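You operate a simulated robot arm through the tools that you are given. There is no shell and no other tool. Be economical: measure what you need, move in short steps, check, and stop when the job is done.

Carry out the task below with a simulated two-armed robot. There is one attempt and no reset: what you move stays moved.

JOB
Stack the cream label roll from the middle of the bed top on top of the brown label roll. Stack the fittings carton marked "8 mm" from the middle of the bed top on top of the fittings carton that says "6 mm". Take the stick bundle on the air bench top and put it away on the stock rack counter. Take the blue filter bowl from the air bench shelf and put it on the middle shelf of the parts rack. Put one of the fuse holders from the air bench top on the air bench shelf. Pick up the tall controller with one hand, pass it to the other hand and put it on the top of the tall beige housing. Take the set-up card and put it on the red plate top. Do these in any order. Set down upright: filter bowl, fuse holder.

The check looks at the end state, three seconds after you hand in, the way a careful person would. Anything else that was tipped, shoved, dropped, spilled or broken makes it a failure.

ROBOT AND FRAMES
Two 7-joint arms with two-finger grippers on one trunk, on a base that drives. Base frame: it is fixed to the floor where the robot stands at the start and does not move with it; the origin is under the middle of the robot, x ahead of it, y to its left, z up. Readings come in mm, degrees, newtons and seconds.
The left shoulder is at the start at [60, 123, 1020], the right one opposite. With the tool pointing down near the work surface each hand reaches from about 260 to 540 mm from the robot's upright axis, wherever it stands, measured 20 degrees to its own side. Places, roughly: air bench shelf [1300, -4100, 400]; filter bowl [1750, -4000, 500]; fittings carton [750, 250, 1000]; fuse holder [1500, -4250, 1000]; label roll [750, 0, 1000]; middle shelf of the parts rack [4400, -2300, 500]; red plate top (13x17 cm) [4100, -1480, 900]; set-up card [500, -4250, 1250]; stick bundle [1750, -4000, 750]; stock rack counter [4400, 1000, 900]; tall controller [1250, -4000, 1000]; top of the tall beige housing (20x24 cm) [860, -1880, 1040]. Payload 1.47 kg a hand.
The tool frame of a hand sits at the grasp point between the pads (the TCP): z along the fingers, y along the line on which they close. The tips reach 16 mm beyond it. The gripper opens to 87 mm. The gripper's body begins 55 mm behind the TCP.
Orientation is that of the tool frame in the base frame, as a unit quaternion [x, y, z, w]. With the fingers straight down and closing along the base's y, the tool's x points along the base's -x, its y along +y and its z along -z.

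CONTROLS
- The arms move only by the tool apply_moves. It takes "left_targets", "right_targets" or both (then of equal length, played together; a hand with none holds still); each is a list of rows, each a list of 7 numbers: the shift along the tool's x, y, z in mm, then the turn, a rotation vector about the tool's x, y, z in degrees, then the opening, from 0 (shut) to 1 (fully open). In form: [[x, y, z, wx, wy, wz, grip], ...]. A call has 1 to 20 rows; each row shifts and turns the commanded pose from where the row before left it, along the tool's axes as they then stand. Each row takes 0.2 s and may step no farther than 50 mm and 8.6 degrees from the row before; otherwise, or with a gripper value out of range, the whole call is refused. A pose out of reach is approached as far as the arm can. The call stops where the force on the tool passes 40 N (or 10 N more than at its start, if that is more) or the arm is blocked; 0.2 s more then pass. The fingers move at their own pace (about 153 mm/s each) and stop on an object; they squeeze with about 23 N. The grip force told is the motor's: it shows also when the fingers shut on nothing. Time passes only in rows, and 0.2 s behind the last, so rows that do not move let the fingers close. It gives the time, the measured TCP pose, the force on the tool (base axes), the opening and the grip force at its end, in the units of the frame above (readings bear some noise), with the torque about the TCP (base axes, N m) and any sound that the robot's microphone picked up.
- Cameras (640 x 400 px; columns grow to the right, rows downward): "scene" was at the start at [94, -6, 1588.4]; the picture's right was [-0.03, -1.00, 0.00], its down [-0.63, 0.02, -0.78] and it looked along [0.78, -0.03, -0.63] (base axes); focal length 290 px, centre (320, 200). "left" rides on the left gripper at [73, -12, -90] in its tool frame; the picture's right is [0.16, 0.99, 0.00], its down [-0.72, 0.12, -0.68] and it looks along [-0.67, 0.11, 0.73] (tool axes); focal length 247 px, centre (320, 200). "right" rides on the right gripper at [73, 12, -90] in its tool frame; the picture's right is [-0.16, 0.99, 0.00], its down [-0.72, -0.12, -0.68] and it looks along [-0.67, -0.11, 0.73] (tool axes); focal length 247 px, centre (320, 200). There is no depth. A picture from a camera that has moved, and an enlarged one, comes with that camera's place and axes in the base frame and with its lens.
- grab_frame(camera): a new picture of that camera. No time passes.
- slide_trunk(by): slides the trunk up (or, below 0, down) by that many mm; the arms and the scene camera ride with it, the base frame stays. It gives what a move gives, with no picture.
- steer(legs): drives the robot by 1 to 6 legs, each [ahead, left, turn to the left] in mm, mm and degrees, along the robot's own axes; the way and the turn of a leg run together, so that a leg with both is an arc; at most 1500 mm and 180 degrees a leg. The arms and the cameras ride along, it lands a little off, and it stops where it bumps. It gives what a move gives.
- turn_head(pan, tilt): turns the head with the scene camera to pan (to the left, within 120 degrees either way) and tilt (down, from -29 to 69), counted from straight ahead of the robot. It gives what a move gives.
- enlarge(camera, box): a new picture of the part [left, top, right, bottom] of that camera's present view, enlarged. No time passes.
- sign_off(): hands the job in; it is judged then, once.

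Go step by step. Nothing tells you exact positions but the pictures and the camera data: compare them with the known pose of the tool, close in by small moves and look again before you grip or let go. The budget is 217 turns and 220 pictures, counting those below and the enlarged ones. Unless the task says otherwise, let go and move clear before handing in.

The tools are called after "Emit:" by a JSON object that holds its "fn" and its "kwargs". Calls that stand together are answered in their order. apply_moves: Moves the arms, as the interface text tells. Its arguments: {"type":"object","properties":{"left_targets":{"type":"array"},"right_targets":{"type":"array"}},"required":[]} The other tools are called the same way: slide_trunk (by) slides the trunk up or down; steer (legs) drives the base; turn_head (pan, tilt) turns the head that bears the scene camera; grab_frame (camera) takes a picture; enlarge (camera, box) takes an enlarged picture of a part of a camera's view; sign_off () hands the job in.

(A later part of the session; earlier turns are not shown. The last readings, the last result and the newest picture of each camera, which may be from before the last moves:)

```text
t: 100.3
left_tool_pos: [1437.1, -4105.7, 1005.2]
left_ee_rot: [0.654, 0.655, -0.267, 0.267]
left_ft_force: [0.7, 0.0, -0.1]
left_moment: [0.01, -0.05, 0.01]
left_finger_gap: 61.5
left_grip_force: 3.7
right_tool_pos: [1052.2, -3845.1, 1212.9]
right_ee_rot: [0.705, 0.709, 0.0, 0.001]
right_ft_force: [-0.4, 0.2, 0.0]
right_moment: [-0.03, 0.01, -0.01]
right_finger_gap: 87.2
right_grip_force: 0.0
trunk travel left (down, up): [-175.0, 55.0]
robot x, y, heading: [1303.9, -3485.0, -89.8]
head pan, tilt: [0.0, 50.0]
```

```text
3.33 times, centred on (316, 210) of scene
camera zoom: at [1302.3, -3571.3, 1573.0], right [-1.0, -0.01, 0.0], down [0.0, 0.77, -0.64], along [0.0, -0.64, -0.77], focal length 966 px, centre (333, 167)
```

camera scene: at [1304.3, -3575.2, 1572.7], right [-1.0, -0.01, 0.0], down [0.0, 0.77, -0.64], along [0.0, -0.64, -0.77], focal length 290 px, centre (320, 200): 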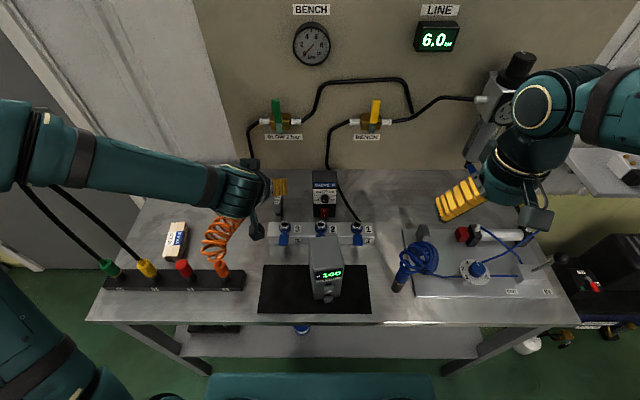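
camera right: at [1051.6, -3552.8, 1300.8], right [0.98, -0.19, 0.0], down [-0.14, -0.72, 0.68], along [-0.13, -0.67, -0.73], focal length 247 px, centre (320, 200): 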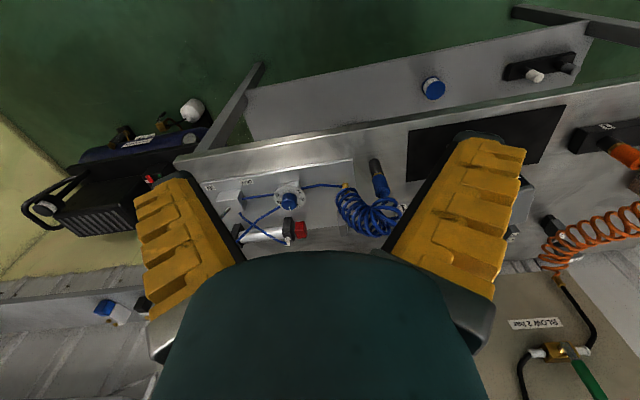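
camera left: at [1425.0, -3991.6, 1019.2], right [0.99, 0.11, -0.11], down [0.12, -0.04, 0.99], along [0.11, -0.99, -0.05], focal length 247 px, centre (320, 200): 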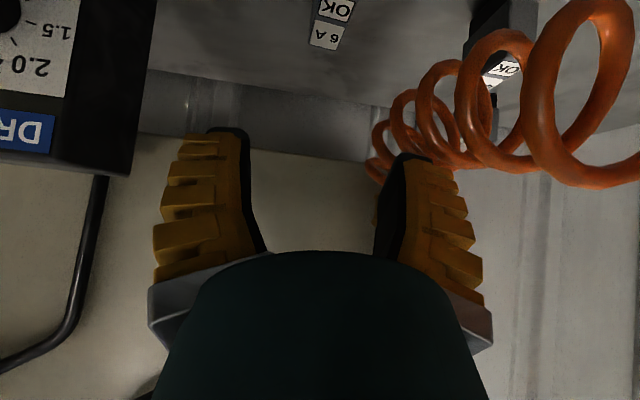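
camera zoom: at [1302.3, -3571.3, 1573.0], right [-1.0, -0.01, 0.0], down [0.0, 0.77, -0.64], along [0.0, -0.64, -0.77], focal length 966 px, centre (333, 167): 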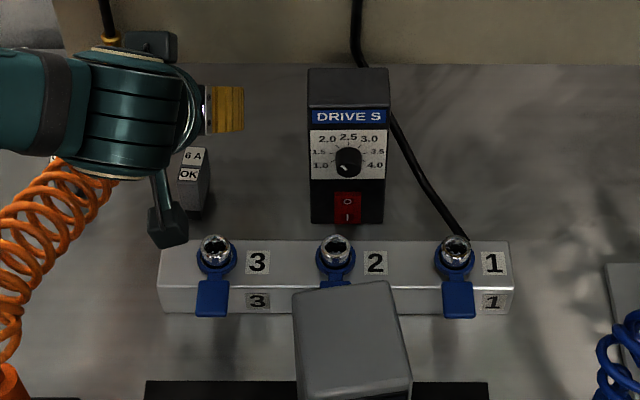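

The bar and knobs are unmoved. I'll use a steeper 25° tilt, which lifts the camera clear of the knobs, and drive 60 mm closer to keep reach.

Emit:
{"fn": "apply_moves", "kwargs": {"left_targets": [[0, 0, 0, 0, 7, 0, 0.65], [0, 0, 0, 0, 7, 0, 0.65], [0, 0, 0, 0, 6, 0, 0.65]]}}

Emit:
{"fn": "steer", "kwargs": {"legs": [[60, 0, 0]]}}

Emit:
{"fn": "grab_frame", "kwargs": {"camera": "left"}}

Emit:
{"fn": "grab_frame", "kwargs": {"camera": "scene"}}

```text
t: 101.1
left_tool_pos: [1437.5, -4107.4, 1005.3]
left_ee_rot: [0.691, 0.691, -0.15, 0.149]
left_ft_force: [0.9, -0.6, 0.3]
left_moment: [-0.01, -0.02, 0.04]
left_finger_gap: 61.6
left_grip_force: 4.3
right_tool_pos: [1051.5, -3844.4, 1211.8]
right_ee_rot: [0.705, 0.709, 0.0, 0.001]
right_ft_force: [-0.6, -0.1, 0.3]
right_moment: [-0.02, 0.0, 0.02]
right_finger_gap: 87.2
right_grip_force: 0.0
trunk travel left (down, up): [-175.0, 55.0]
robot x, y, heading: [1304.2, -3482.8, -89.7]
head pan, tilt: [0.0, 50.0]
```

```text
t: 102.1
left_tool_pos: [1433.9, -4154.0, 1006.5]
left_ee_rot: [0.693, 0.689, -0.152, 0.148]
left_ft_force: [0.0, -0.6, 0.1]
left_moment: [-0.02, -0.02, 0.02]
left_finger_gap: 61.4
left_grip_force: 4.0
right_tool_pos: [1051.4, -3890.2, 1212.1]
right_ee_rot: [0.707, 0.707, -0.002, 0.0]
right_ft_force: [0.2, 0.6, 0.8]
right_moment: [-0.04, -0.03, -0.03]
right_finger_gap: 86.8
right_grip_force: 0.1
trunk travel left (down, up): [-175.0, 55.0]
robot x, y, heading: [1307.4, -3529.9, -89.9]
head pan, tilt: [0.0, 50.0]
stopped in leg 1: the robot was blocked; the commanded pose is now the measured one
```

```text
151 pictures are left
camera left: at [1423.1, -4050.4, 1059.2], right [0.99, 0.14, -0.07], down [0.12, -0.38, 0.92], along [0.1, -0.92, -0.39], focal length 247 px, centre (320, 200)
```

left: 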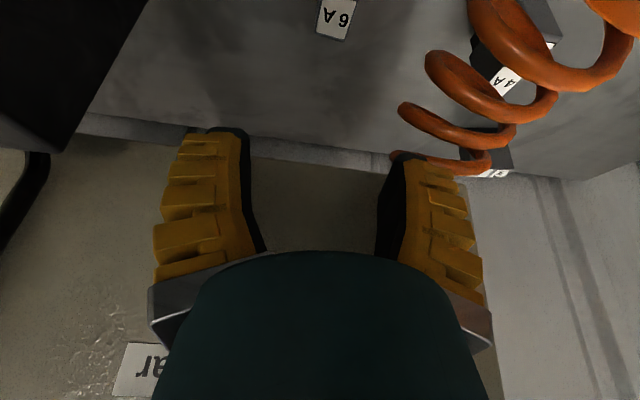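

```text
150 pictures are left
camera scene: at [1303.9, -3617.3, 1573.0], right [-1.0, 0.0, 0.0], down [0.0, 0.77, -0.64], along [0.0, -0.64, -0.77], focal length 290 px, centre (320, 200)
```

scene: 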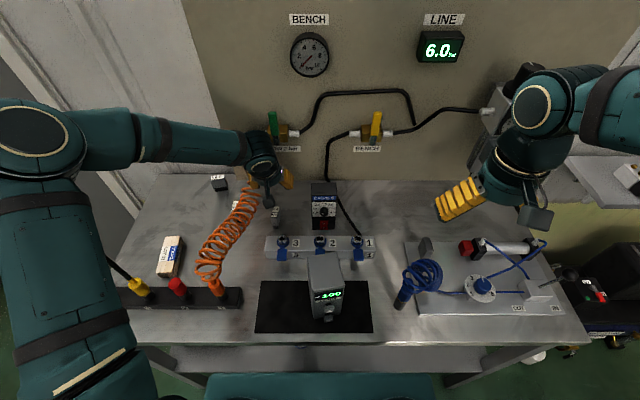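

The base met the bench at y≈-3530, so I'll back off 10 mm. The holder's top is at about (1434,-4133,912); I'll lower toward it at the steeper tilt.

Emit:
{"fn": "steer", "kwargs": {"legs": [[-10, 0, 0]]}}

Emit:
{"fn": "apply_moves", "kwargs": {"left_targets": [[17, 0, 23, 0, 0, 0, 0.65], [16, 0, 23, 0, 0, 0, 0.65], [0, 0, 0, 0, 0, 0, 0.65]]}}

Emit:
{"fn": "grab_frame", "kwargs": {"camera": "left"}}

Emit:
{"fn": "enlarge", "kwargs": {"camera": "scene", "box": [220, 150, 380, 250]}}

```text
t: 102.9
left_tool_pos: [1435.6, -4147.0, 1005.1]
left_ee_rot: [0.694, 0.689, -0.151, 0.148]
left_ft_force: [-0.5, 0.4, -0.4]
left_moment: [-0.01, -0.01, 0.03]
left_finger_gap: 61.1
left_grip_force: 3.4
right_tool_pos: [1051.1, -3882.4, 1210.8]
right_ee_rot: [0.707, 0.707, 0.001, -0.001]
right_ft_force: [-0.2, -0.4, -0.6]
right_moment: [-0.02, -0.01, 0.03]
right_finger_gap: 86.9
right_grip_force: 0.0
trunk travel left (down, up): [-175.0, 55.0]
robot x, y, heading: [1307.6, -3519.1, -89.8]
head pan, tilt: [0.0, 50.0]
```

```text
t: 103.7
left_tool_pos: [1435.9, -4135.0, 947.0]
left_ee_rot: [0.693, 0.689, -0.151, 0.147]
left_ft_force: [-0.4, -0.2, -0.1]
left_moment: [-0.02, 0.0, 0.02]
left_finger_gap: 61.5
left_grip_force: 3.3
right_tool_pos: [1051.6, -3881.9, 1211.4]
right_ee_rot: [0.707, 0.707, 0.002, 0.0]
right_ft_force: [0.1, -0.2, -0.1]
right_moment: [0.03, 0.01, -0.01]
right_finger_gap: 86.9
right_grip_force: 0.0
trunk travel left (down, up): [-175.0, 55.0]
robot x, y, heading: [1304.6, -3519.1, -89.9]
head pan, tilt: [0.0, 50.0]
```

```text
149 pictures are left
camera left: at [1424.2, -4031.6, 1000.2], right [0.99, 0.14, -0.07], down [0.12, -0.38, 0.92], along [0.1, -0.92, -0.39], focal length 247 px, centre (320, 200)
```

left: 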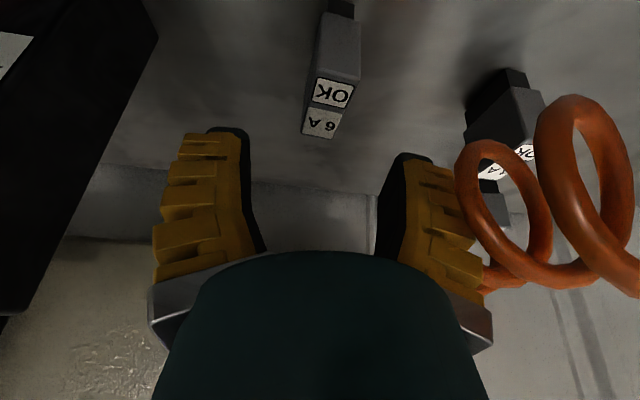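

```text
4.00 times, centred on (300, 200) of scene
camera zoom: at [1303.6, -3610.7, 1572.9], right [-1.0, 0.0, 0.0], down [0.0, 0.77, -0.64], along [0.0, -0.64, -0.77], focal length 1160 px, centre (400, 200)
```

zoom: 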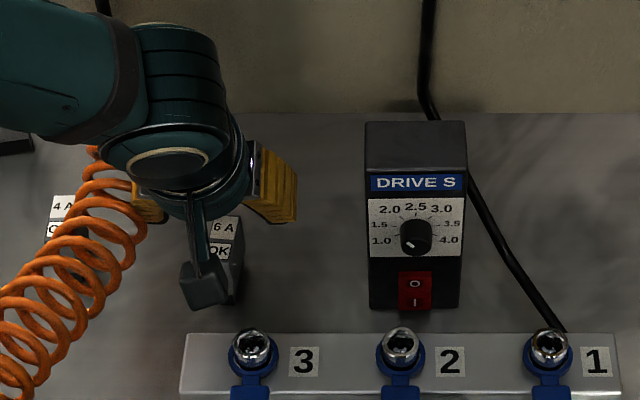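

The holder is centred under the fingers at (1433,-4135), and the coil is beyond the left finger. I'll narrow the fingers and go down to grip.

Emit:
{"fn": "apply_moves", "kwargs": {"left_targets": [[0, -2, 0, 0, 0, 0, 0.5], [8, 0, 17, 0, 0, 0, 0.5], [8, 0, 17, 0, 0, 0, 0.5], [8, 0, 17, 0, 0, 0, 0.5], [0, 0, 0, 0, 0, 0, 0.5]]}}

Emit:
{"fn": "grab_frame", "kwargs": {"camera": "left"}}

```text
t: 104.9
left_tool_pos: [1434.7, -4136.2, 892.7]
left_ee_rot: [0.694, 0.689, -0.151, 0.148]
left_ft_force: [0.2, -0.5, 0.1]
left_moment: [0.0, -0.01, 0.01]
left_finger_gap: 49.1
left_grip_force: 3.8
right_tool_pos: [1050.3, -3881.8, 1210.3]
right_ee_rot: [0.707, 0.707, 0.001, -0.001]
right_ft_force: [0.8, 0.0, -0.3]
right_moment: [0.04, -0.01, 0.02]
right_finger_gap: 87.1
right_grip_force: 0.1
trunk travel left (down, up): [-175.0, 55.0]
robot x, y, heading: [1307.7, -3523.3, -89.9]
head pan, tilt: [0.0, 50.0]
```

```text
147 pictures are left
camera left: at [1422.3, -4031.6, 945.5], right [0.99, 0.14, -0.07], down [0.12, -0.38, 0.92], along [0.1, -0.92, -0.39], focal length 247 px, centre (320, 200)
```

left: 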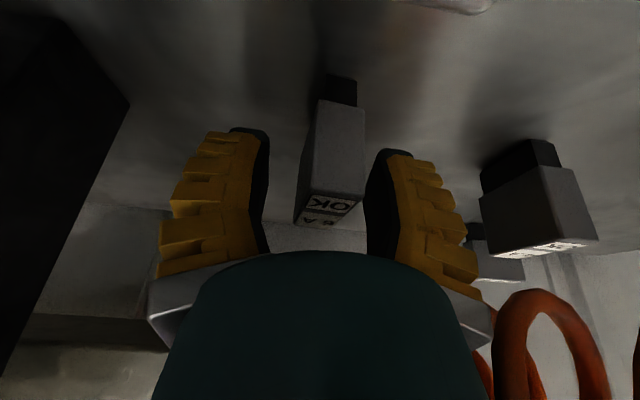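

The holder is between the pads. Gripping now and lifting a little.

Emit:
{"fn": "apply_moves", "kwargs": {"left_targets": [[0, 2, 0, 0, 0, 0, 0.3], [0, 0, 0, 0, 0, 0, 0], [0, 0, 0, 0, 0, 0, 0], [-8, 0, -18, 0, 0, 0, 0], [-8, 0, -18, 0, 0, 0, 0], [-8, 0, -18, 0, 0, 0, 0], [-12, 0, -27, 0, 0, 0, 0], [-12, 0, -27, 0, 0, 0, 0]]}}

Emit:
{"fn": "grab_frame", "kwargs": {"camera": "left"}}

```text
t: 106.7
left_tool_pos: [1435.6, -4132.3, 1012.5]
left_ee_rot: [0.693, 0.689, -0.151, 0.148]
left_ft_force: [-0.1, -0.3, -1.2]
left_moment: [0.0, -0.03, -0.02]
left_finger_gap: 12.1
left_grip_force: 22.6
right_tool_pos: [1051.3, -3882.0, 1210.8]
right_ee_rot: [0.707, 0.707, 0.001, 0.0]
right_ft_force: [1.0, -0.3, -0.6]
right_moment: [-0.01, -0.02, 0.0]
right_finger_gap: 87.2
right_grip_force: 0.1
trunk travel left (down, up): [-175.0, 55.0]
robot x, y, heading: [1304.7, -3522.0, -90.0]
head pan, tilt: [0.0, 50.0]
```

```text
146 pictures are left
camera left: at [1423.4, -4028.7, 1065.9], right [0.99, 0.14, -0.07], down [0.12, -0.38, 0.92], along [0.1, -0.92, -0.39], focal length 247 px, centre (320, 200)
```

left: 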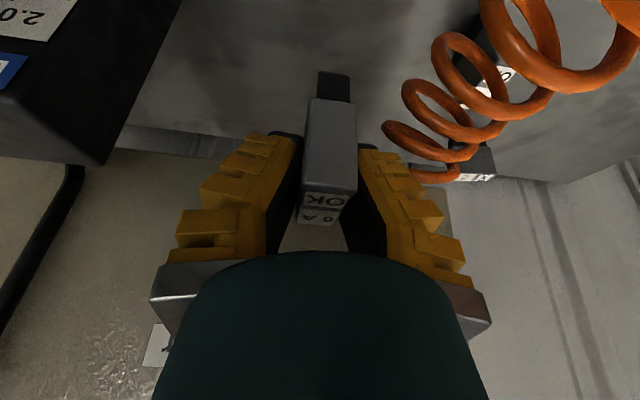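

The fuse holder is held. I'll raise it and draw the hand back, tuck the right hand, then reverse from the bench and lower the trunk for the shelf.

Emit:
{"fn": "apply_moves", "kwargs": {"left_targets": [[-13, 0, -27, 0, 0, 0, 0], [-13, 0, -27, 0, 0, 0, 0], [-13, 0, -27, 0, 0, 0, 0], [36, 0, -17, 0, 0, 0, 0], [36, 0, -17, 0, 0, 0, 0], [36, 0, -17, 0, 0, 0, 0], [36, 0, -17, 0, 0, 0, 0]], "right_targets": [[20, 0, 0, 0, 0, 0, 1], [20, 0, 0, 0, 0, 0, 1], [20, 0, 0, 0, 0, 0, 1], [20, 0, 0, 0, 0, 0, 1], [10, 0, 0, 0, 0, 0, 1], [0, 0, 0, 0, 0, 0, 1], [0, 0, 0, 0, 0, 0, 1]]}}

Emit:
{"fn": "steer", "kwargs": {"legs": [[-300, 0, 0], [0, 60, 0]]}}

Emit:
{"fn": "slide_trunk", "kwargs": {"by": -170}}

Emit:
{"fn": "turn_head", "kwargs": {"pan": 10, "tilt": 45}}

Emit:
{"fn": "grab_frame", "kwargs": {"camera": "scene"}}

```text
t: 108.3
left_tool_pos: [1435.9, -3976.1, 1107.7]
left_ee_rot: [0.694, 0.688, -0.151, 0.148]
left_ft_force: [0.0, 0.9, -0.7]
left_moment: [-0.02, -0.01, 0.0]
left_finger_gap: 11.5
left_grip_force: 23.0
right_tool_pos: [1051.9, -3792.7, 1211.1]
right_ee_rot: [0.707, 0.708, 0.0, 0.0]
right_ft_force: [0.7, 0.6, 0.0]
right_moment: [0.0, -0.01, 0.0]
right_finger_gap: 87.1
right_grip_force: 0.0
trunk travel left (down, up): [-175.0, 55.0]
robot x, y, heading: [1307.3, -3519.2, -89.9]
head pan, tilt: [0.0, 50.0]
```

```text
t: 111.1
left_tool_pos: [1496.0, -3671.5, 1106.8]
left_ee_rot: [0.691, 0.691, -0.151, 0.148]
left_ft_force: [-0.2, 0.6, -0.2]
left_moment: [0.01, 0.0, 0.0]
left_finger_gap: 11.7
left_grip_force: 23.0
right_tool_pos: [1111.3, -3487.8, 1210.9]
right_ee_rot: [0.705, 0.71, 0.0, -0.001]
right_ft_force: [0.1, -0.6, -0.5]
right_moment: [-0.03, 0.0, 0.0]
right_finger_gap: 87.0
right_grip_force: 0.1
trunk travel left (down, up): [-175.0, 55.0]
robot x, y, heading: [1363.3, -3213.1, -89.9]
head pan, tilt: [0.0, 50.0]
```

```text
t: 113.0
left_tool_pos: [1495.8, -3671.8, 937.6]
left_ee_rot: [0.692, 0.69, -0.151, 0.148]
left_ft_force: [-0.4, 0.6, -0.2]
left_moment: [0.0, -0.03, -0.01]
left_finger_gap: 11.8
left_grip_force: 22.8
right_tool_pos: [1111.8, -3489.9, 1041.8]
right_ee_rot: [0.705, 0.709, 0.001, -0.001]
right_ft_force: [0.2, -0.1, -0.2]
right_moment: [0.01, -0.01, -0.01]
right_finger_gap: 87.0
right_grip_force: 0.1
trunk travel left (down, up): [-5.0, 225.0]
robot x, y, heading: [1362.5, -3216.3, -90.2]
head pan, tilt: [0.0, 50.0]
```

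```text
t: 113.8
left_tool_pos: [1495.9, -3673.0, 936.2]
left_ee_rot: [0.692, 0.69, -0.151, 0.148]
left_ft_force: [0.1, 0.1, -1.2]
left_moment: [0.04, -0.02, 0.01]
left_finger_gap: 11.7
left_grip_force: 23.4
right_tool_pos: [1110.1, -3488.8, 1039.4]
right_ee_rot: [0.705, 0.709, 0.001, -0.001]
right_ft_force: [0.2, 0.4, 0.7]
right_moment: [0.0, 0.01, -0.05]
right_finger_gap: 87.1
right_grip_force: 0.1
trunk travel left (down, up): [-5.0, 225.0]
robot x, y, heading: [1361.6, -3210.4, -89.6]
head pan, tilt: [10.0, 45.0]
```

```text
145 pictures are left
camera scene: at [1376.5, -3308.0, 1409.8], right [-0.98, -0.18, 0.0], down [-0.13, 0.7, -0.71], along [0.13, -0.7, -0.71], focal length 290 px, centre (320, 200)
```

scene: 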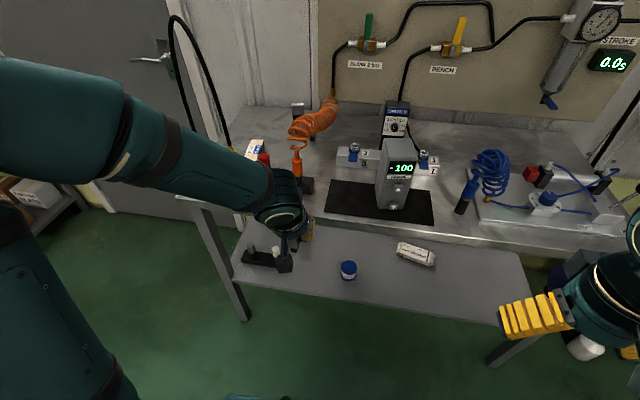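

The lower shelf is visible with the bowl near (1375,-3890) and free space left of it. I'll lower the hand outside the bench edge to shelf level.

Emit:
{"fn": "apply_moves", "kwargs": {"left_targets": [[17.7, 0, 38, 0, 0, 0, 0], [17.7, 0, 38, 0, 0, 0, 0], [17.7, 0, 38, 0, 0, 0, 0], [17.7, 0, 38, 0, 0, 0, 0], [17.7, 0, 38, 0, 0, 0, 0], [17.7, 0, 38, 0, 0, 0, 0], [17.7, 0, 38, 0, 0, 0, 0], [17.7, 0, 38, 0, 0, 0, 0]]}}

Emit:
{"fn": "grab_frame", "kwargs": {"camera": "left"}}

Emit:
{"fn": "grab_frame", "kwargs": {"camera": "scene"}}

```text
t: 115.6
left_tool_pos: [1492.1, -3670.7, 602.0]
left_ee_rot: [0.692, 0.69, -0.151, 0.148]
left_ft_force: [0.0, 1.0, 0.0]
left_moment: [0.01, 0.0, -0.03]
left_finger_gap: 12.0
left_grip_force: 23.0
right_tool_pos: [1110.5, -3487.7, 1041.8]
right_ee_rot: [0.705, 0.709, 0.001, -0.001]
right_ft_force: [0.2, 0.2, -0.4]
right_moment: [-0.04, 0.01, 0.01]
right_finger_gap: 87.0
right_grip_force: 0.2
trunk travel left (down, up): [-5.0, 225.0]
robot x, y, heading: [1366.4, -3217.1, -89.8]
head pan, tilt: [10.0, 45.0]
```

```text
144 pictures are left
camera left: at [1481.6, -3567.7, 654.7], right [0.99, 0.14, -0.07], down [0.12, -0.38, 0.92], along [0.1, -0.92, -0.39], focal length 247 px, centre (320, 200)
```

left: 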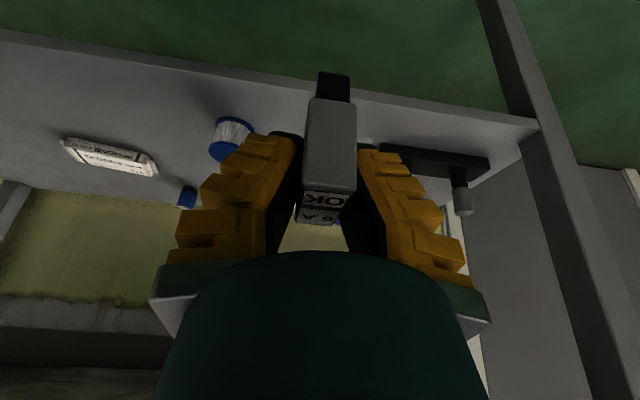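

```text
143 pictures are left
camera scene: at [1376.8, -3308.3, 1409.7], right [-0.98, -0.18, 0.0], down [-0.13, 0.7, -0.71], along [0.13, -0.7, -0.71], focal length 290 px, centre (320, 200)
```

scene: 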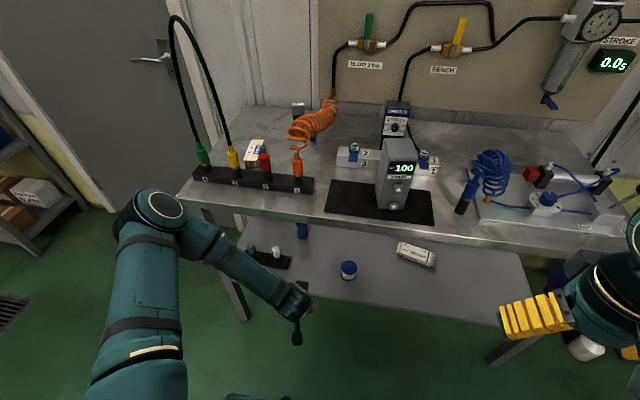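

There are several blue items on the shelf. I'll zoom in to identify the filter bowl.

Emit:
{"fn": "enlarge", "kwargs": {"camera": "scene", "box": [230, 200, 390, 300]}}

Emit:
{"fn": "enlarge", "kwargs": {"camera": "left", "box": [160, 80, 320, 240]}}

```text
4.00 times, centred on (310, 250) of scene
camera zoom: at [1376.8, -3308.3, 1409.7], right [-0.98, -0.18, 0.0], down [-0.13, 0.7, -0.71], along [0.13, -0.7, -0.71], focal length 1160 px, centre (360, 0)
```

zoom: 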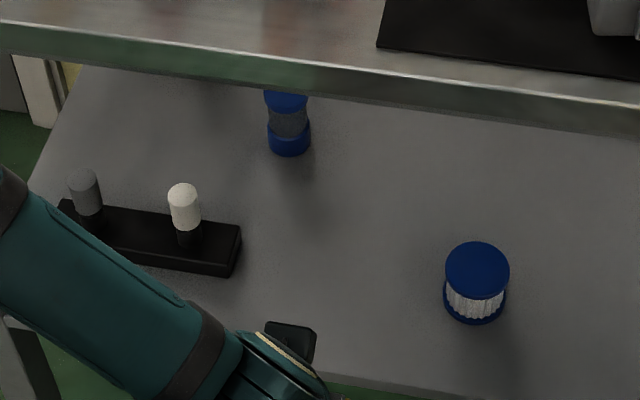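

```text
2.50 times, centred on (240, 160) of left
camera zoom: at [1481.6, -3567.7, 654.7], right [0.99, 0.14, -0.07], down [0.12, -0.38, 0.92], along [0.1, -0.92, -0.39], focal length 617 px, centre (520, 300)
```

zoom: 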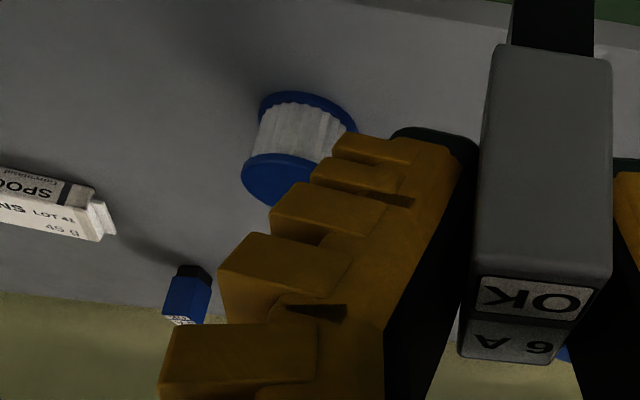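

The cylinder with blue ends at the back (about (1595,-4050)) is the filter bowl, and the pleated one in front is only a filter element. I'll set the fuse holder at about (1455,-3850), clear of both: lower a bit, shift, then drive in.

Emit:
{"fn": "apply_moves", "kwargs": {"left_targets": [[11, -18, 25, 0, 0, 0, 0], [12, -19, 25, 0, 0, 0, 0]]}}

Emit:
{"fn": "steer", "kwargs": {"legs": [[180, 0, 0]]}}

Emit:
{"fn": "grab_frame", "kwargs": {"camera": "left"}}

Emit:
{"fn": "grab_frame", "kwargs": {"camera": "scene"}}

```text
t: 116.2
left_tool_pos: [1456.9, -3671.7, 547.1]
left_ee_rot: [0.692, 0.691, -0.15, 0.148]
left_ft_force: [-0.8, 0.1, 0.0]
left_moment: [-0.03, 0.01, 0.01]
left_finger_gap: 11.7
left_grip_force: 23.5
right_tool_pos: [1110.7, -3488.6, 1040.4]
right_ee_rot: [0.705, 0.709, 0.001, -0.001]
right_ft_force: [-1.3, 0.3, -0.4]
right_moment: [-0.03, 0.0, 0.01]
right_finger_gap: 87.0
right_grip_force: 0.0
trunk travel left (down, up): [-5.0, 225.0]
robot x, y, heading: [1361.9, -3220.4, -89.7]
head pan, tilt: [10.0, 45.0]
```

```text
t: 117.6
left_tool_pos: [1455.4, -3804.5, 547.2]
left_ee_rot: [0.694, 0.691, -0.146, 0.141]
left_ft_force: [0.5, 0.0, -0.7]
left_moment: [-0.01, -0.04, 0.02]
left_finger_gap: 11.9
left_grip_force: 23.0
right_tool_pos: [1109.3, -3634.4, 1042.2]
right_ee_rot: [0.703, 0.711, -0.001, 0.001]
right_ft_force: [-0.7, -1.2, -0.8]
right_moment: [-0.03, -0.03, -0.01]
right_finger_gap: 86.7
right_grip_force: 0.0
trunk travel left (down, up): [-5.0, 225.0]
robot x, y, heading: [1361.3, -3364.6, -89.7]
head pan, tilt: [10.0, 45.0]
stopped in leg 1: the robot was blocked; the commanded pose is now the measured one
```

```text
140 pictures are left
camera left: at [1445.0, -3701.5, 601.0], right [0.99, 0.14, -0.07], down [0.12, -0.39, 0.91], along [0.1, -0.91, -0.41], focal length 247 px, centre (320, 200)
```

left: 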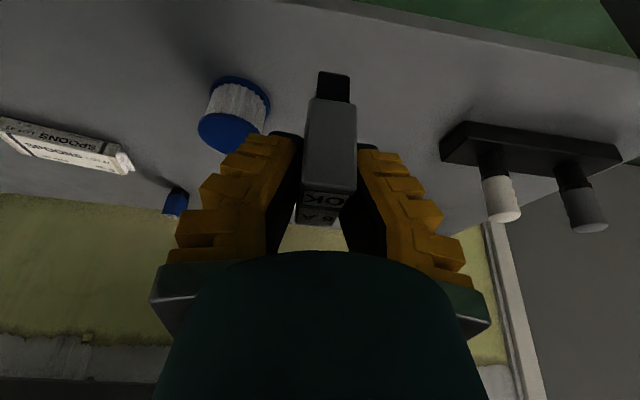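

```text
139 pictures are left
camera scene: at [1373.5, -3449.1, 1410.6], right [-0.98, -0.18, 0.0], down [-0.13, 0.69, -0.71], along [0.13, -0.7, -0.7], focal length 290 px, centre (320, 200)
```

scene: 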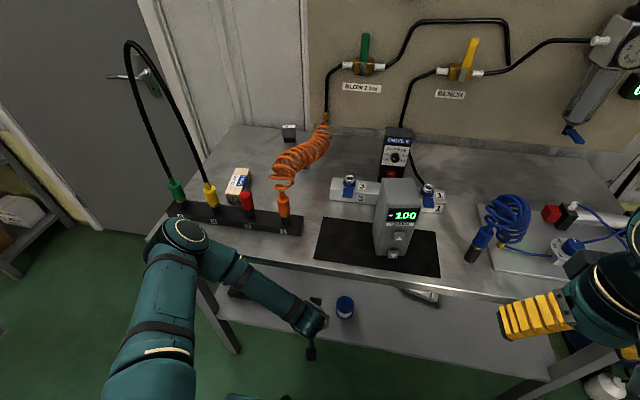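

Something on the arm, likely the elbow, met the bench edge. I'll back away and instead extend the arm further from a more distant stance.

Emit:
{"fn": "steer", "kwargs": {"legs": [[-90, 0, 0]]}}

Emit:
{"fn": "apply_moves", "kwargs": {"left_targets": [[-37, 0, 16, 0, 0, 0, 0], [-37, 0, 16, 0, 0, 0, 0]]}}

Emit:
{"fn": "grab_frame", "kwargs": {"camera": "scene"}}

```text
t: 118.7
left_tool_pos: [1456.7, -3715.4, 541.4]
left_ee_rot: [0.695, 0.691, -0.145, 0.139]
left_ft_force: [-0.2, 0.8, 0.1]
left_moment: [0.0, 0.01, -0.01]
left_finger_gap: 11.9
left_grip_force: 23.2
right_tool_pos: [1110.2, -3546.7, 1041.4]
right_ee_rot: [0.705, 0.709, 0.0, -0.001]
right_ft_force: [0.2, 0.1, -0.7]
right_moment: [-0.04, 0.0, 0.02]
right_finger_gap: 87.1
right_grip_force: 0.0
trunk travel left (down, up): [-5.0, 225.0]
robot x, y, heading: [1363.2, -3272.7, -89.3]
head pan, tilt: [10.0, 45.0]
```

```text
t: 119.3
left_tool_pos: [1455.6, -3800.7, 541.0]
left_ee_rot: [0.695, 0.691, -0.144, 0.138]
left_ft_force: [0.2, -0.9, -0.1]
left_moment: [-0.02, 0.02, 0.0]
left_finger_gap: 11.6
left_grip_force: 23.4
right_tool_pos: [1111.0, -3548.4, 1040.2]
right_ee_rot: [0.705, 0.71, 0.001, 0.0]
right_ft_force: [0.4, 1.1, 0.2]
right_moment: [-0.02, -0.01, 0.01]
right_finger_gap: 86.9
right_grip_force: 0.0
trunk travel left (down, up): [-5.0, 225.0]
robot x, y, heading: [1362.7, -3274.1, -89.6]
head pan, tilt: [10.0, 45.0]
```

```text
138 pictures are left
camera scene: at [1376.1, -3366.7, 1409.7], right [-0.98, -0.18, 0.0], down [-0.13, 0.7, -0.71], along [0.13, -0.7, -0.71], focal length 290 px, centre (320, 200)
```

scene: 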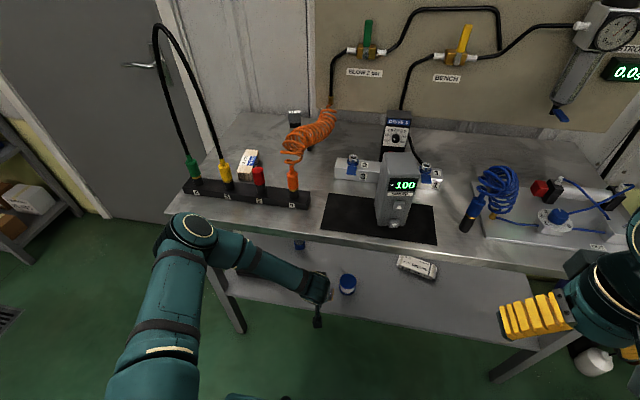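

I'm still 40 mm short of a safe spot on the shelf. I'll extend a little more and check the clearance.

Emit:
{"fn": "apply_moves", "kwargs": {"left_targets": [[-18, 0, 8, 0, 0, 0, 0], [-18, 0, 8, 0, 0, 0, 0], [-10, 0, 4, 0, 0, 0, 0]]}}

Emit:
{"fn": "grab_frame", "kwargs": {"camera": "left"}}

Emit:
{"fn": "grab_frame", "kwargs": {"camera": "scene"}}

```text
t: 120.1
left_tool_pos: [1453.9, -3847.5, 540.7]
left_ee_rot: [0.695, 0.691, -0.146, 0.138]
left_ft_force: [0.1, 0.6, -0.1]
left_moment: [0.02, 0.0, 0.03]
left_finger_gap: 11.8
left_grip_force: 22.4
right_tool_pos: [1110.8, -3547.8, 1041.8]
right_ee_rot: [0.705, 0.71, 0.0, -0.001]
right_ft_force: [-0.2, 0.7, 0.1]
right_moment: [0.02, 0.03, -0.01]
right_finger_gap: 86.9
right_grip_force: 0.1
trunk travel left (down, up): [-5.0, 225.0]
robot x, y, heading: [1362.1, -3276.7, -89.4]
head pan, tilt: [10.0, 45.0]
```

```text
137 pictures are left
camera left: at [1443.4, -3745.0, 597.0], right [0.99, 0.14, -0.07], down [0.12, -0.4, 0.91], along [0.1, -0.91, -0.41], focal length 247 px, centre (320, 200)
```

left: 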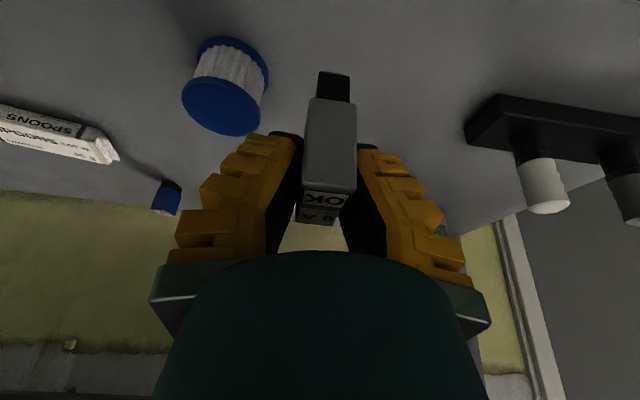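

```text
136 pictures are left
camera scene: at [1376.2, -3366.4, 1409.8], right [-0.98, -0.18, 0.0], down [-0.13, 0.7, -0.71], along [0.13, -0.7, -0.71], focal length 290 px, centre (320, 200)
```

scene: 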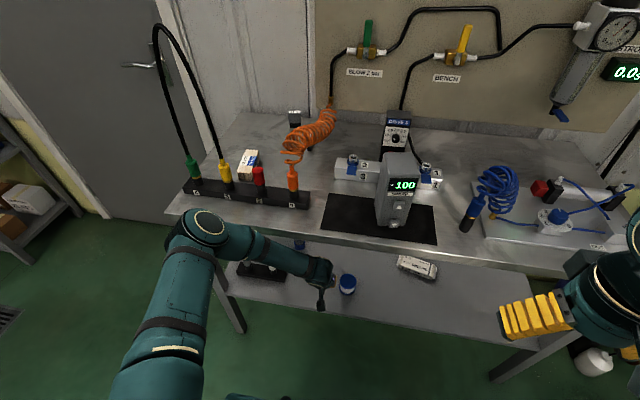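

Good, there's room. I'll lower toward the shelf and restore the exact tilt, then feel for contact.

Emit:
{"fn": "apply_moves", "kwargs": {"left_targets": [[8, 0, 18, 0, -1.8, 0, 0], [8, 0, 18, 0, 0, 0, 0], [4, 0, 10, 0, 0, 0, 0], [0, 0, 0, 0, 0, 0, 0]]}}

Emit:
{"fn": "grab_frame", "kwargs": {"camera": "left"}}

```text
t: 121.1
left_tool_pos: [1453.4, -3848.8, 491.8]
left_ee_rot: [0.693, 0.688, -0.156, 0.149]
left_ft_force: [-0.1, 0.0, -0.9]
left_moment: [-0.01, -0.01, -0.02]
left_finger_gap: 11.6
left_grip_force: 23.0
right_tool_pos: [1110.2, -3548.2, 1041.4]
right_ee_rot: [0.705, 0.709, 0.001, -0.001]
right_ft_force: [1.1, 0.1, -0.4]
right_moment: [-0.02, -0.01, -0.01]
right_finger_gap: 86.9
right_grip_force: 0.1
trunk travel left (down, up): [-5.0, 225.0]
robot x, y, heading: [1364.3, -3275.2, -89.8]
head pan, tilt: [10.0, 45.0]
```

```text
135 pictures are left
camera left: at [1443.5, -3744.7, 544.4], right [0.99, 0.14, -0.07], down [0.12, -0.37, 0.92], along [0.1, -0.92, -0.38], focal length 247 px, centre (320, 200)
```

left: 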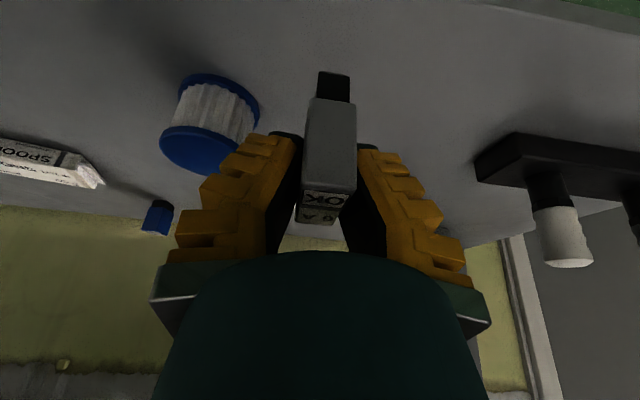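

Emit:
{"fn": "apply_moves", "kwargs": {"left_targets": [[2.9, 0, 6.3, 0, 0, 0, 0], [2.9, 0, 6.3, 0, 0, 0, 0], [2.9, 0, 6.3, 0, 0, 0, 0], [0, 0, 0, 0, 0, 0, 0]]}}

Emit:
{"fn": "enlarge", "kwargs": {"camera": "left", "box": [240, 40, 440, 165]}}

```text
t: 122.1
left_tool_pos: [1454.8, -3848.6, 468.6]
left_ee_rot: [0.692, 0.689, -0.155, 0.149]
left_ft_force: [0.7, -0.1, -0.8]
left_moment: [-0.03, 0.0, 0.02]
left_finger_gap: 11.7
left_grip_force: 23.2
right_tool_pos: [1110.7, -3548.4, 1041.5]
right_ee_rot: [0.705, 0.709, 0.001, -0.001]
right_ft_force: [-0.1, 0.6, 0.6]
right_moment: [-0.01, 0.01, -0.01]
right_finger_gap: 87.4
right_grip_force: 0.1
trunk travel left (down, up): [-5.0, 225.0]
robot x, y, heading: [1364.4, -3276.4, -89.6]
head pan, tilt: [10.0, 45.0]
```

```text
3.20 times, centred on (340, 102) of left
camera zoom: at [1443.1, -3743.9, 521.6], right [0.99, 0.14, -0.07], down [0.12, -0.37, 0.92], along [0.1, -0.92, -0.38], focal length 790 px, centre (256, 512)
```

zoom: 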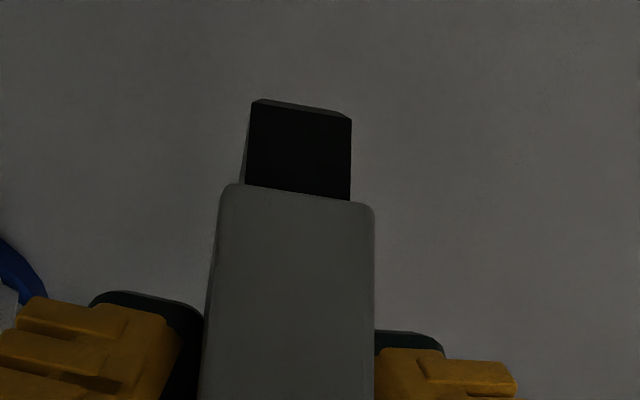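

Emit:
{"fn": "apply_moves", "kwargs": {"left_targets": [[2.1, 0, 4.5, 0, 0, 0, 0], [2.1, 0, 4.5, 0, 0, 0, 0], [2.1, 0, 4.5, 0, 0, 0, 0], [0, 0, 0, 0, 0, 0, 0]]}}

```text
t: 123.1
left_tool_pos: [1455.3, -3847.8, 453.6]
left_ee_rot: [0.693, 0.689, -0.155, 0.149]
left_ft_force: [0.5, -0.9, -0.7]
left_moment: [0.01, -0.03, -0.02]
left_finger_gap: 11.7
left_grip_force: 22.8
right_tool_pos: [1111.3, -3549.2, 1040.7]
right_ee_rot: [0.705, 0.709, 0.001, -0.001]
right_ft_force: [0.1, -0.9, -0.1]
right_moment: [-0.01, -0.03, 0.0]
right_finger_gap: 87.2
right_grip_force: 0.1
trunk travel left (down, up): [-5.0, 225.0]
robot x, y, heading: [1362.2, -3275.0, -89.6]
head pan, tilt: [10.0, 45.0]
```

Emit:
{"fn": "apply_moves", "kwargs": {"left_targets": [[2.1, 0, 4.5, 0, 0, 0, 0], [1.7, 0, 3.6, 0, 0, 0, 0], [1.7, 0, 3.6, 0, 0, 0, 0], [0, 0, 0, 0, 0, 0, 0]]}}

Emit:
{"fn": "enlarge", "kwargs": {"camera": "left", "box": [240, 40, 440, 165]}}

```text
t: 124.1
left_tool_pos: [1454.7, -3848.5, 444.2]
left_ee_rot: [0.692, 0.689, -0.157, 0.149]
left_ft_force: [-1.5, -2.3, 13.0]
left_moment: [0.25, 0.03, 0.05]
left_finger_gap: 16.8
left_grip_force: 22.4
right_tool_pos: [1110.1, -3547.3, 1041.5]
right_ee_rot: [0.705, 0.709, 0.001, 0.0]
right_ft_force: [1.2, 0.1, -0.4]
right_moment: [0.02, 0.0, 0.0]
right_finger_gap: 87.0
right_grip_force: 0.0
trunk travel left (down, up): [-5.0, 225.0]
robot x, y, heading: [1366.7, -3273.4, -89.5]
head pan, tilt: [10.0, 45.0]
```

```text
3.20 times, centred on (340, 102) of left
camera zoom: at [1443.4, -3743.6, 495.3], right [0.99, 0.14, -0.08], down [0.12, -0.37, 0.92], along [0.1, -0.92, -0.38], focal length 790 px, centre (256, 512)
```

zoom: 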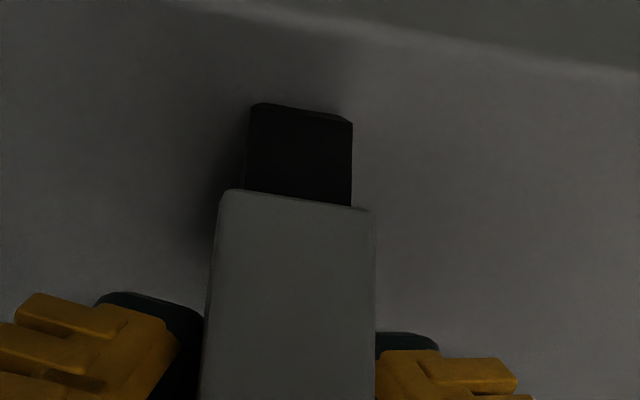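

Contact: the shelf is at z≈395. I'll release gently and retreat straight back along the fingers.

Emit:
{"fn": "apply_moves", "kwargs": {"left_targets": [[0, 0, 0, 0, 0, 0, 0.25], [0, 0, 0, 0, 0, 0, 0.4], [0, 0, 0, 0, 0, 0, 0.5], [0, 0, 0, 0, 0, 0, 0.5], [-4, 0, -9, 0, 0, 0, 0.5], [-8, 0, -18, 0, 0, 0, 0.5], [-8, 0, -18, 0, 0, 0, 0.5], [-8, 0, -18, 0, 0, 0, 0.5], [-8, 0, -18, 0, 0, 0, 0.5]]}}

Emit:
{"fn": "grab_frame", "kwargs": {"camera": "left"}}

```text
t: 126.1
left_tool_pos: [1455.5, -3844.9, 532.1]
left_ee_rot: [0.693, 0.688, -0.156, 0.149]
left_ft_force: [-0.6, -0.7, -0.1]
left_moment: [-0.02, -0.02, -0.02]
left_finger_gap: 49.3
left_grip_force: 3.8
right_tool_pos: [1111.3, -3547.9, 1039.9]
right_ee_rot: [0.705, 0.71, 0.001, -0.001]
right_ft_force: [0.4, 0.0, -0.6]
right_moment: [0.0, -0.02, 0.03]
right_finger_gap: 87.0
right_grip_force: 0.1
trunk travel left (down, up): [-5.0, 225.0]
robot x, y, heading: [1365.5, -3269.9, -89.7]
head pan, tilt: [10.0, 45.0]
```

```text
132 pictures are left
camera left: at [1445.2, -3741.2, 583.4], right [0.99, 0.14, -0.07], down [0.12, -0.37, 0.92], along [0.1, -0.92, -0.38], focal length 247 px, centre (320, 200)
```

left: 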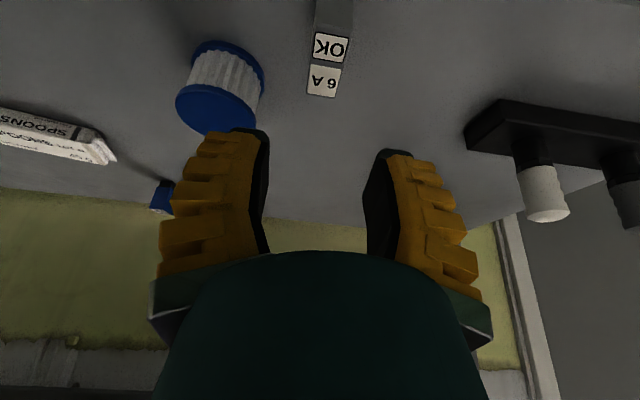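

The fuse holder stands upright on the shelf. Next is the filter bowl: I'll draw the hand out, drive left to line up with it, tilt the hand to 50° and look in.

Emit:
{"fn": "apply_moves", "kwargs": {"left_targets": [[36, 0, -17, 0, 0, 0, 0.5], [36, 0, -17, 0, 0, 0, 0.5], [36, 0, -17, 0, 0, 0, 0.8]]}}

Emit:
{"fn": "steer", "kwargs": {"legs": [[0, 140, 0]]}}

Emit:
{"fn": "apply_moves", "kwargs": {"left_targets": [[0, 0, 0, 0, -8.3, 0, 1], [0, 0, 0, 0, -8.3, 0, 1], [0, 0, 0, 0, -8.3, 0, 1]]}}

Emit:
{"fn": "grab_frame", "kwargs": {"camera": "left"}}

Emit:
{"fn": "grab_frame", "kwargs": {"camera": "scene"}}

```text
t: 126.9
left_tool_pos: [1455.0, -3727.2, 530.5]
left_ee_rot: [0.692, 0.689, -0.156, 0.15]
left_ft_force: [0.1, -0.5, -0.1]
left_moment: [-0.02, 0.04, 0.01]
left_finger_gap: 73.2
left_grip_force: 2.3
right_tool_pos: [1111.0, -3548.2, 1040.7]
right_ee_rot: [0.704, 0.71, 0.001, 0.0]
right_ft_force: [-0.1, 0.2, -0.6]
right_moment: [-0.03, -0.02, -0.05]
right_finger_gap: 86.9
right_grip_force: 0.0
trunk travel left (down, up): [-5.0, 225.0]
robot x, y, heading: [1362.7, -3272.0, -89.7]
head pan, tilt: [10.0, 45.0]
```

```text
t: 128.8
left_tool_pos: [1597.6, -3726.9, 530.7]
left_ee_rot: [0.692, 0.689, -0.156, 0.149]
left_ft_force: [0.2, -0.4, -0.8]
left_moment: [-0.01, 0.04, 0.01]
left_finger_gap: 73.0
left_grip_force: 2.2
right_tool_pos: [1253.2, -3547.7, 1040.3]
right_ee_rot: [0.705, 0.709, -0.001, -0.002]
right_ft_force: [0.6, 0.7, 0.4]
right_moment: [-0.02, 0.0, 0.01]
right_finger_gap: 87.0
right_grip_force: 0.1
trunk travel left (down, up): [-5.0, 225.0]
robot x, y, heading: [1503.9, -3269.5, -89.7]
head pan, tilt: [10.0, 45.0]
```

```text
t: 129.6
left_tool_pos: [1597.9, -3726.5, 531.1]
left_ee_rot: [0.679, 0.676, -0.205, 0.199]
left_ft_force: [0.2, 0.9, -0.6]
left_moment: [-0.01, 0.01, 0.01]
left_finger_gap: 87.0
left_grip_force: 0.0
left hand out of reach, approached as far as the arm can: row 2, 3
right_tool_pos: [1252.5, -3546.5, 1040.9]
right_ee_rot: [0.704, 0.71, 0.0, -0.001]
right_ft_force: [-0.1, 0.1, 0.3]
right_moment: [-0.04, 0.01, 0.02]
right_finger_gap: 86.9
right_grip_force: 0.1
trunk travel left (down, up): [-5.0, 225.0]
robot x, y, heading: [1503.9, -3272.2, -89.5]
head pan, tilt: [10.0, 45.0]
```

```text
131 pictures are left
camera left: at [1586.4, -3616.1, 568.3], right [0.99, 0.12, -0.09], down [0.12, -0.23, 0.96], along [0.1, -0.96, -0.25], focal length 247 px, centre (320, 200)
```

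left: 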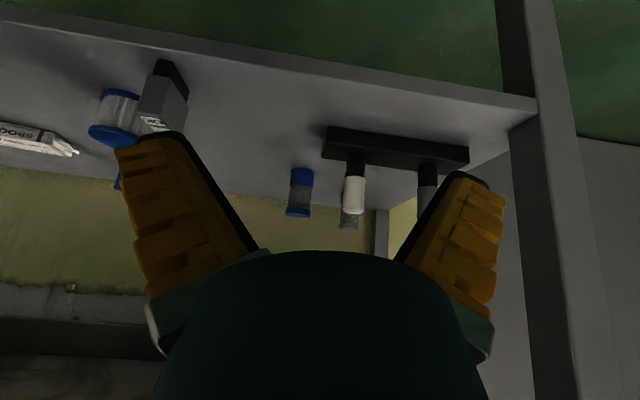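

```text
130 pictures are left
camera scene: at [1518.0, -3365.4, 1409.8], right [-0.98, -0.18, 0.0], down [-0.13, 0.7, -0.71], along [0.13, -0.7, -0.71], focal length 290 px, centre (320, 200)
```

scene: 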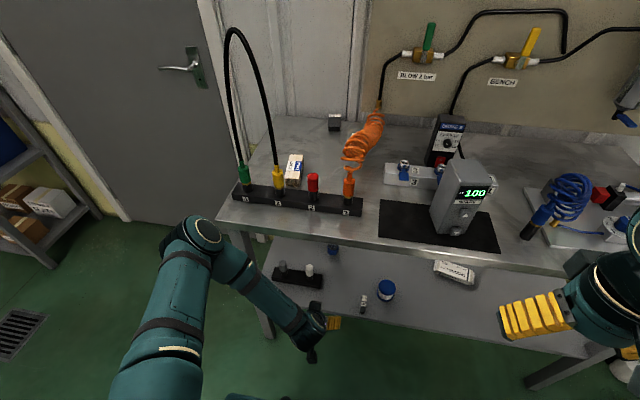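

The bowl (blue base and cap, clear body) stands at about (1594,-4080), about 80 mm tall and 48 mm wide, just right of the peg rack. I'll extend the arm under the bench and drive in partway, then recheck.

Emit:
{"fn": "apply_moves", "kwargs": {"left_targets": [[-33, -1, 22, 0, 0, 0, 0.85], [-33, -1, 22, 0, 0, 0, 0.85], [-34, -1, 22, 0, -3, 0, 0.85], [0, 0, 0, 0, -5, 0, 0.85], [0, 0, 0, 0, -4, 0, 0.85]]}}

Emit:
{"fn": "steer", "kwargs": {"legs": [[90, 0, 0]]}}

Emit:
{"fn": "grab_frame", "kwargs": {"camera": "left"}}

Emit:
{"fn": "grab_frame", "kwargs": {"camera": "scene"}}

```text
t: 130.8
left_tool_pos: [1597.8, -3849.0, 530.0]
left_ee_rot: [0.663, 0.661, -0.252, 0.245]
left_ft_force: [-0.3, -0.2, 0.0]
left_moment: [0.03, 0.0, -0.02]
left_finger_gap: 76.8
left_grip_force: 1.7
left hand out of reach, approached as far as the arm can: row 5
right_tool_pos: [1253.0, -3547.6, 1040.8]
right_ee_rot: [0.705, 0.709, 0.0, -0.002]
right_ft_force: [0.4, -0.1, -0.4]
right_moment: [-0.01, 0.01, -0.05]
right_finger_gap: 86.9
right_grip_force: 0.0
trunk travel left (down, up): [-5.0, 225.0]
robot x, y, heading: [1504.7, -3276.4, -89.8]
head pan, tilt: [10.0, 45.0]
```

```text
t: 131.8
left_tool_pos: [1594.7, -3878.3, 529.6]
left_ee_rot: [0.666, 0.661, -0.25, 0.239]
left_ft_force: [-0.2, -0.9, 0.0]
left_moment: [0.04, 0.0, -0.01]
left_finger_gap: 77.0
left_grip_force: 2.5
right_tool_pos: [1253.8, -3586.1, 1041.7]
right_ee_rot: [0.703, 0.712, 0.0, 0.0]
right_ft_force: [-0.1, 1.0, 0.0]
right_moment: [0.0, 0.01, -0.01]
right_finger_gap: 87.2
right_grip_force: 0.1
trunk travel left (down, up): [-5.0, 225.0]
robot x, y, heading: [1506.2, -3317.5, -89.5]
head pan, tilt: [10.0, 45.0]
stopped in leg 1: the robot was blocked; the commanded pose is now the measured one
```

```text
129 pictures are left
camera left: at [1583.7, -3764.4, 552.2], right [0.99, 0.11, -0.11], down [0.13, -0.11, 0.99], along [0.09, -0.99, -0.12], focal length 247 px, centre (320, 200)
```

left: 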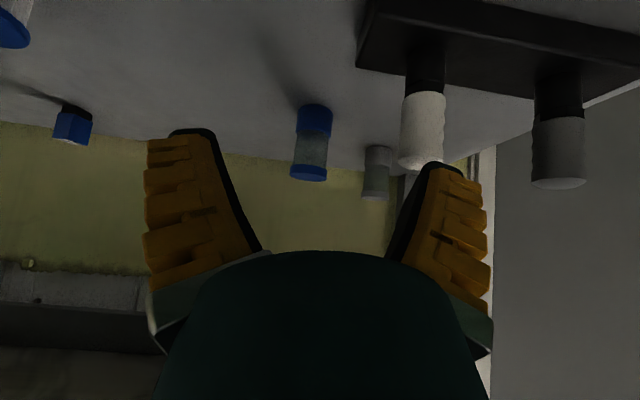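

```text
128 pictures are left
camera scene: at [1516.9, -3400.4, 1410.5], right [-0.98, -0.19, 0.0], down [-0.13, 0.69, -0.71], along [0.13, -0.7, -0.7], focal length 290 px, centre (320, 200)
```

scene: 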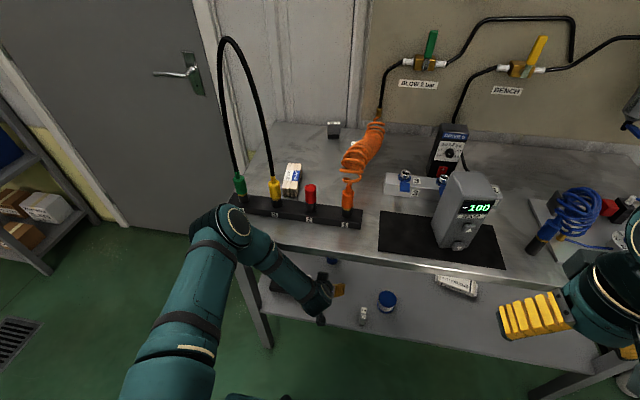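

The forearm is meeting the bench edge when bent, so the answer is to stand back and reach with a straighter arm at a flatter tilt. The bowl is at (1595,-4081), z 395–485. I'll back off 60 mm and extend.

Emit:
{"fn": "steer", "kwargs": {"legs": [[-62, 0, 0]]}}

Emit:
{"fn": "apply_moves", "kwargs": {"left_targets": [[-17.6, 0, 25.6, 0, -2.5, 0, 0.85], [-16.5, 0, 26.3, 0, -2.5, 0, 0.85], [-15.3, 0, 27, 0, -2.5, 0, 0.85], [-14.1, 0, 27.7, 0, -2.5, 0, 0.85]]}}

Emit:
{"fn": "grab_frame", "kwargs": {"camera": "left"}}

Emit:
{"fn": "grab_frame", "kwargs": {"camera": "scene"}}

```text
t: 132.7
left_tool_pos: [1594.5, -3818.2, 524.6]
left_ee_rot: [0.667, 0.663, -0.247, 0.236]
left_ft_force: [1.1, -0.2, -0.3]
left_moment: [0.0, 0.02, -0.01]
left_finger_gap: 76.8
left_grip_force: 1.9
right_tool_pos: [1253.6, -3529.9, 1039.5]
right_ee_rot: [0.702, 0.712, 0.0, 0.0]
right_ft_force: [-0.1, -0.1, -0.1]
right_moment: [-0.04, 0.01, 0.03]
right_finger_gap: 86.9
right_grip_force: 0.0
trunk travel left (down, up): [-5.0, 225.0]
robot x, y, heading: [1503.8, -3253.5, -89.5]
head pan, tilt: [10.0, 45.0]
```

```text
t: 133.7
left_tool_pos: [1642.9, -3979.8, 552.7]
left_ee_rot: [0.645, 0.642, -0.299, 0.288]
left_ft_force: [0.8, 1.0, 0.4]
left_moment: [0.01, 0.04, 0.0]
left_finger_gap: 76.7
left_grip_force: 1.9
left hand out of reach, approached as far as the arm can: row 1, 2, 3, 4
right_tool_pos: [1253.7, -3530.6, 1040.9]
right_ee_rot: [0.702, 0.712, 0.001, -0.001]
right_ft_force: [0.5, 0.2, 0.1]
right_moment: [-0.03, 0.02, 0.01]
right_finger_gap: 86.9
right_grip_force: 0.0
trunk travel left (down, up): [-5.0, 225.0]
robot x, y, heading: [1506.0, -3255.7, -89.8]
head pan, tilt: [10.0, 45.0]
```

```text
127 pictures are left
camera left: at [1631.5, -3863.6, 559.2], right [0.99, 0.09, -0.13], down [0.13, 0.04, 0.99], along [0.1, -0.99, 0.02], focal length 247 px, centre (320, 200)
```

left: 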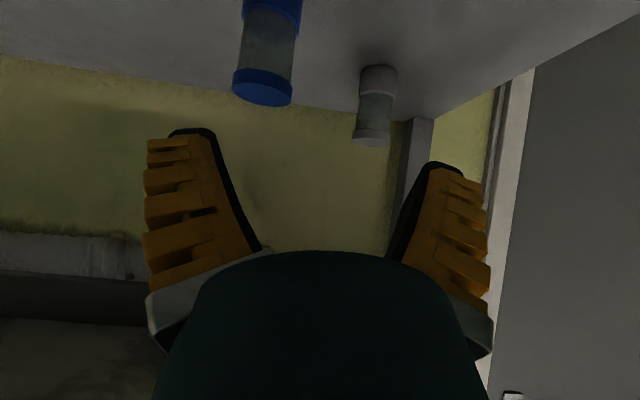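

```text
126 pictures are left
camera scene: at [1518.8, -3346.8, 1409.8], right [-0.98, -0.18, 0.0], down [-0.13, 0.69, -0.71], along [0.13, -0.7, -0.71], focal length 290 px, centre (320, 200)
```

scene: 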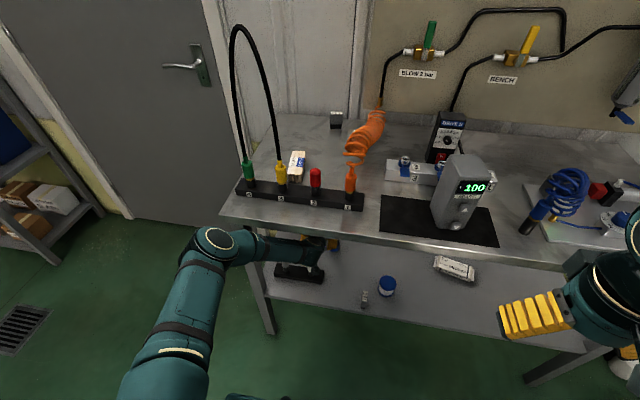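

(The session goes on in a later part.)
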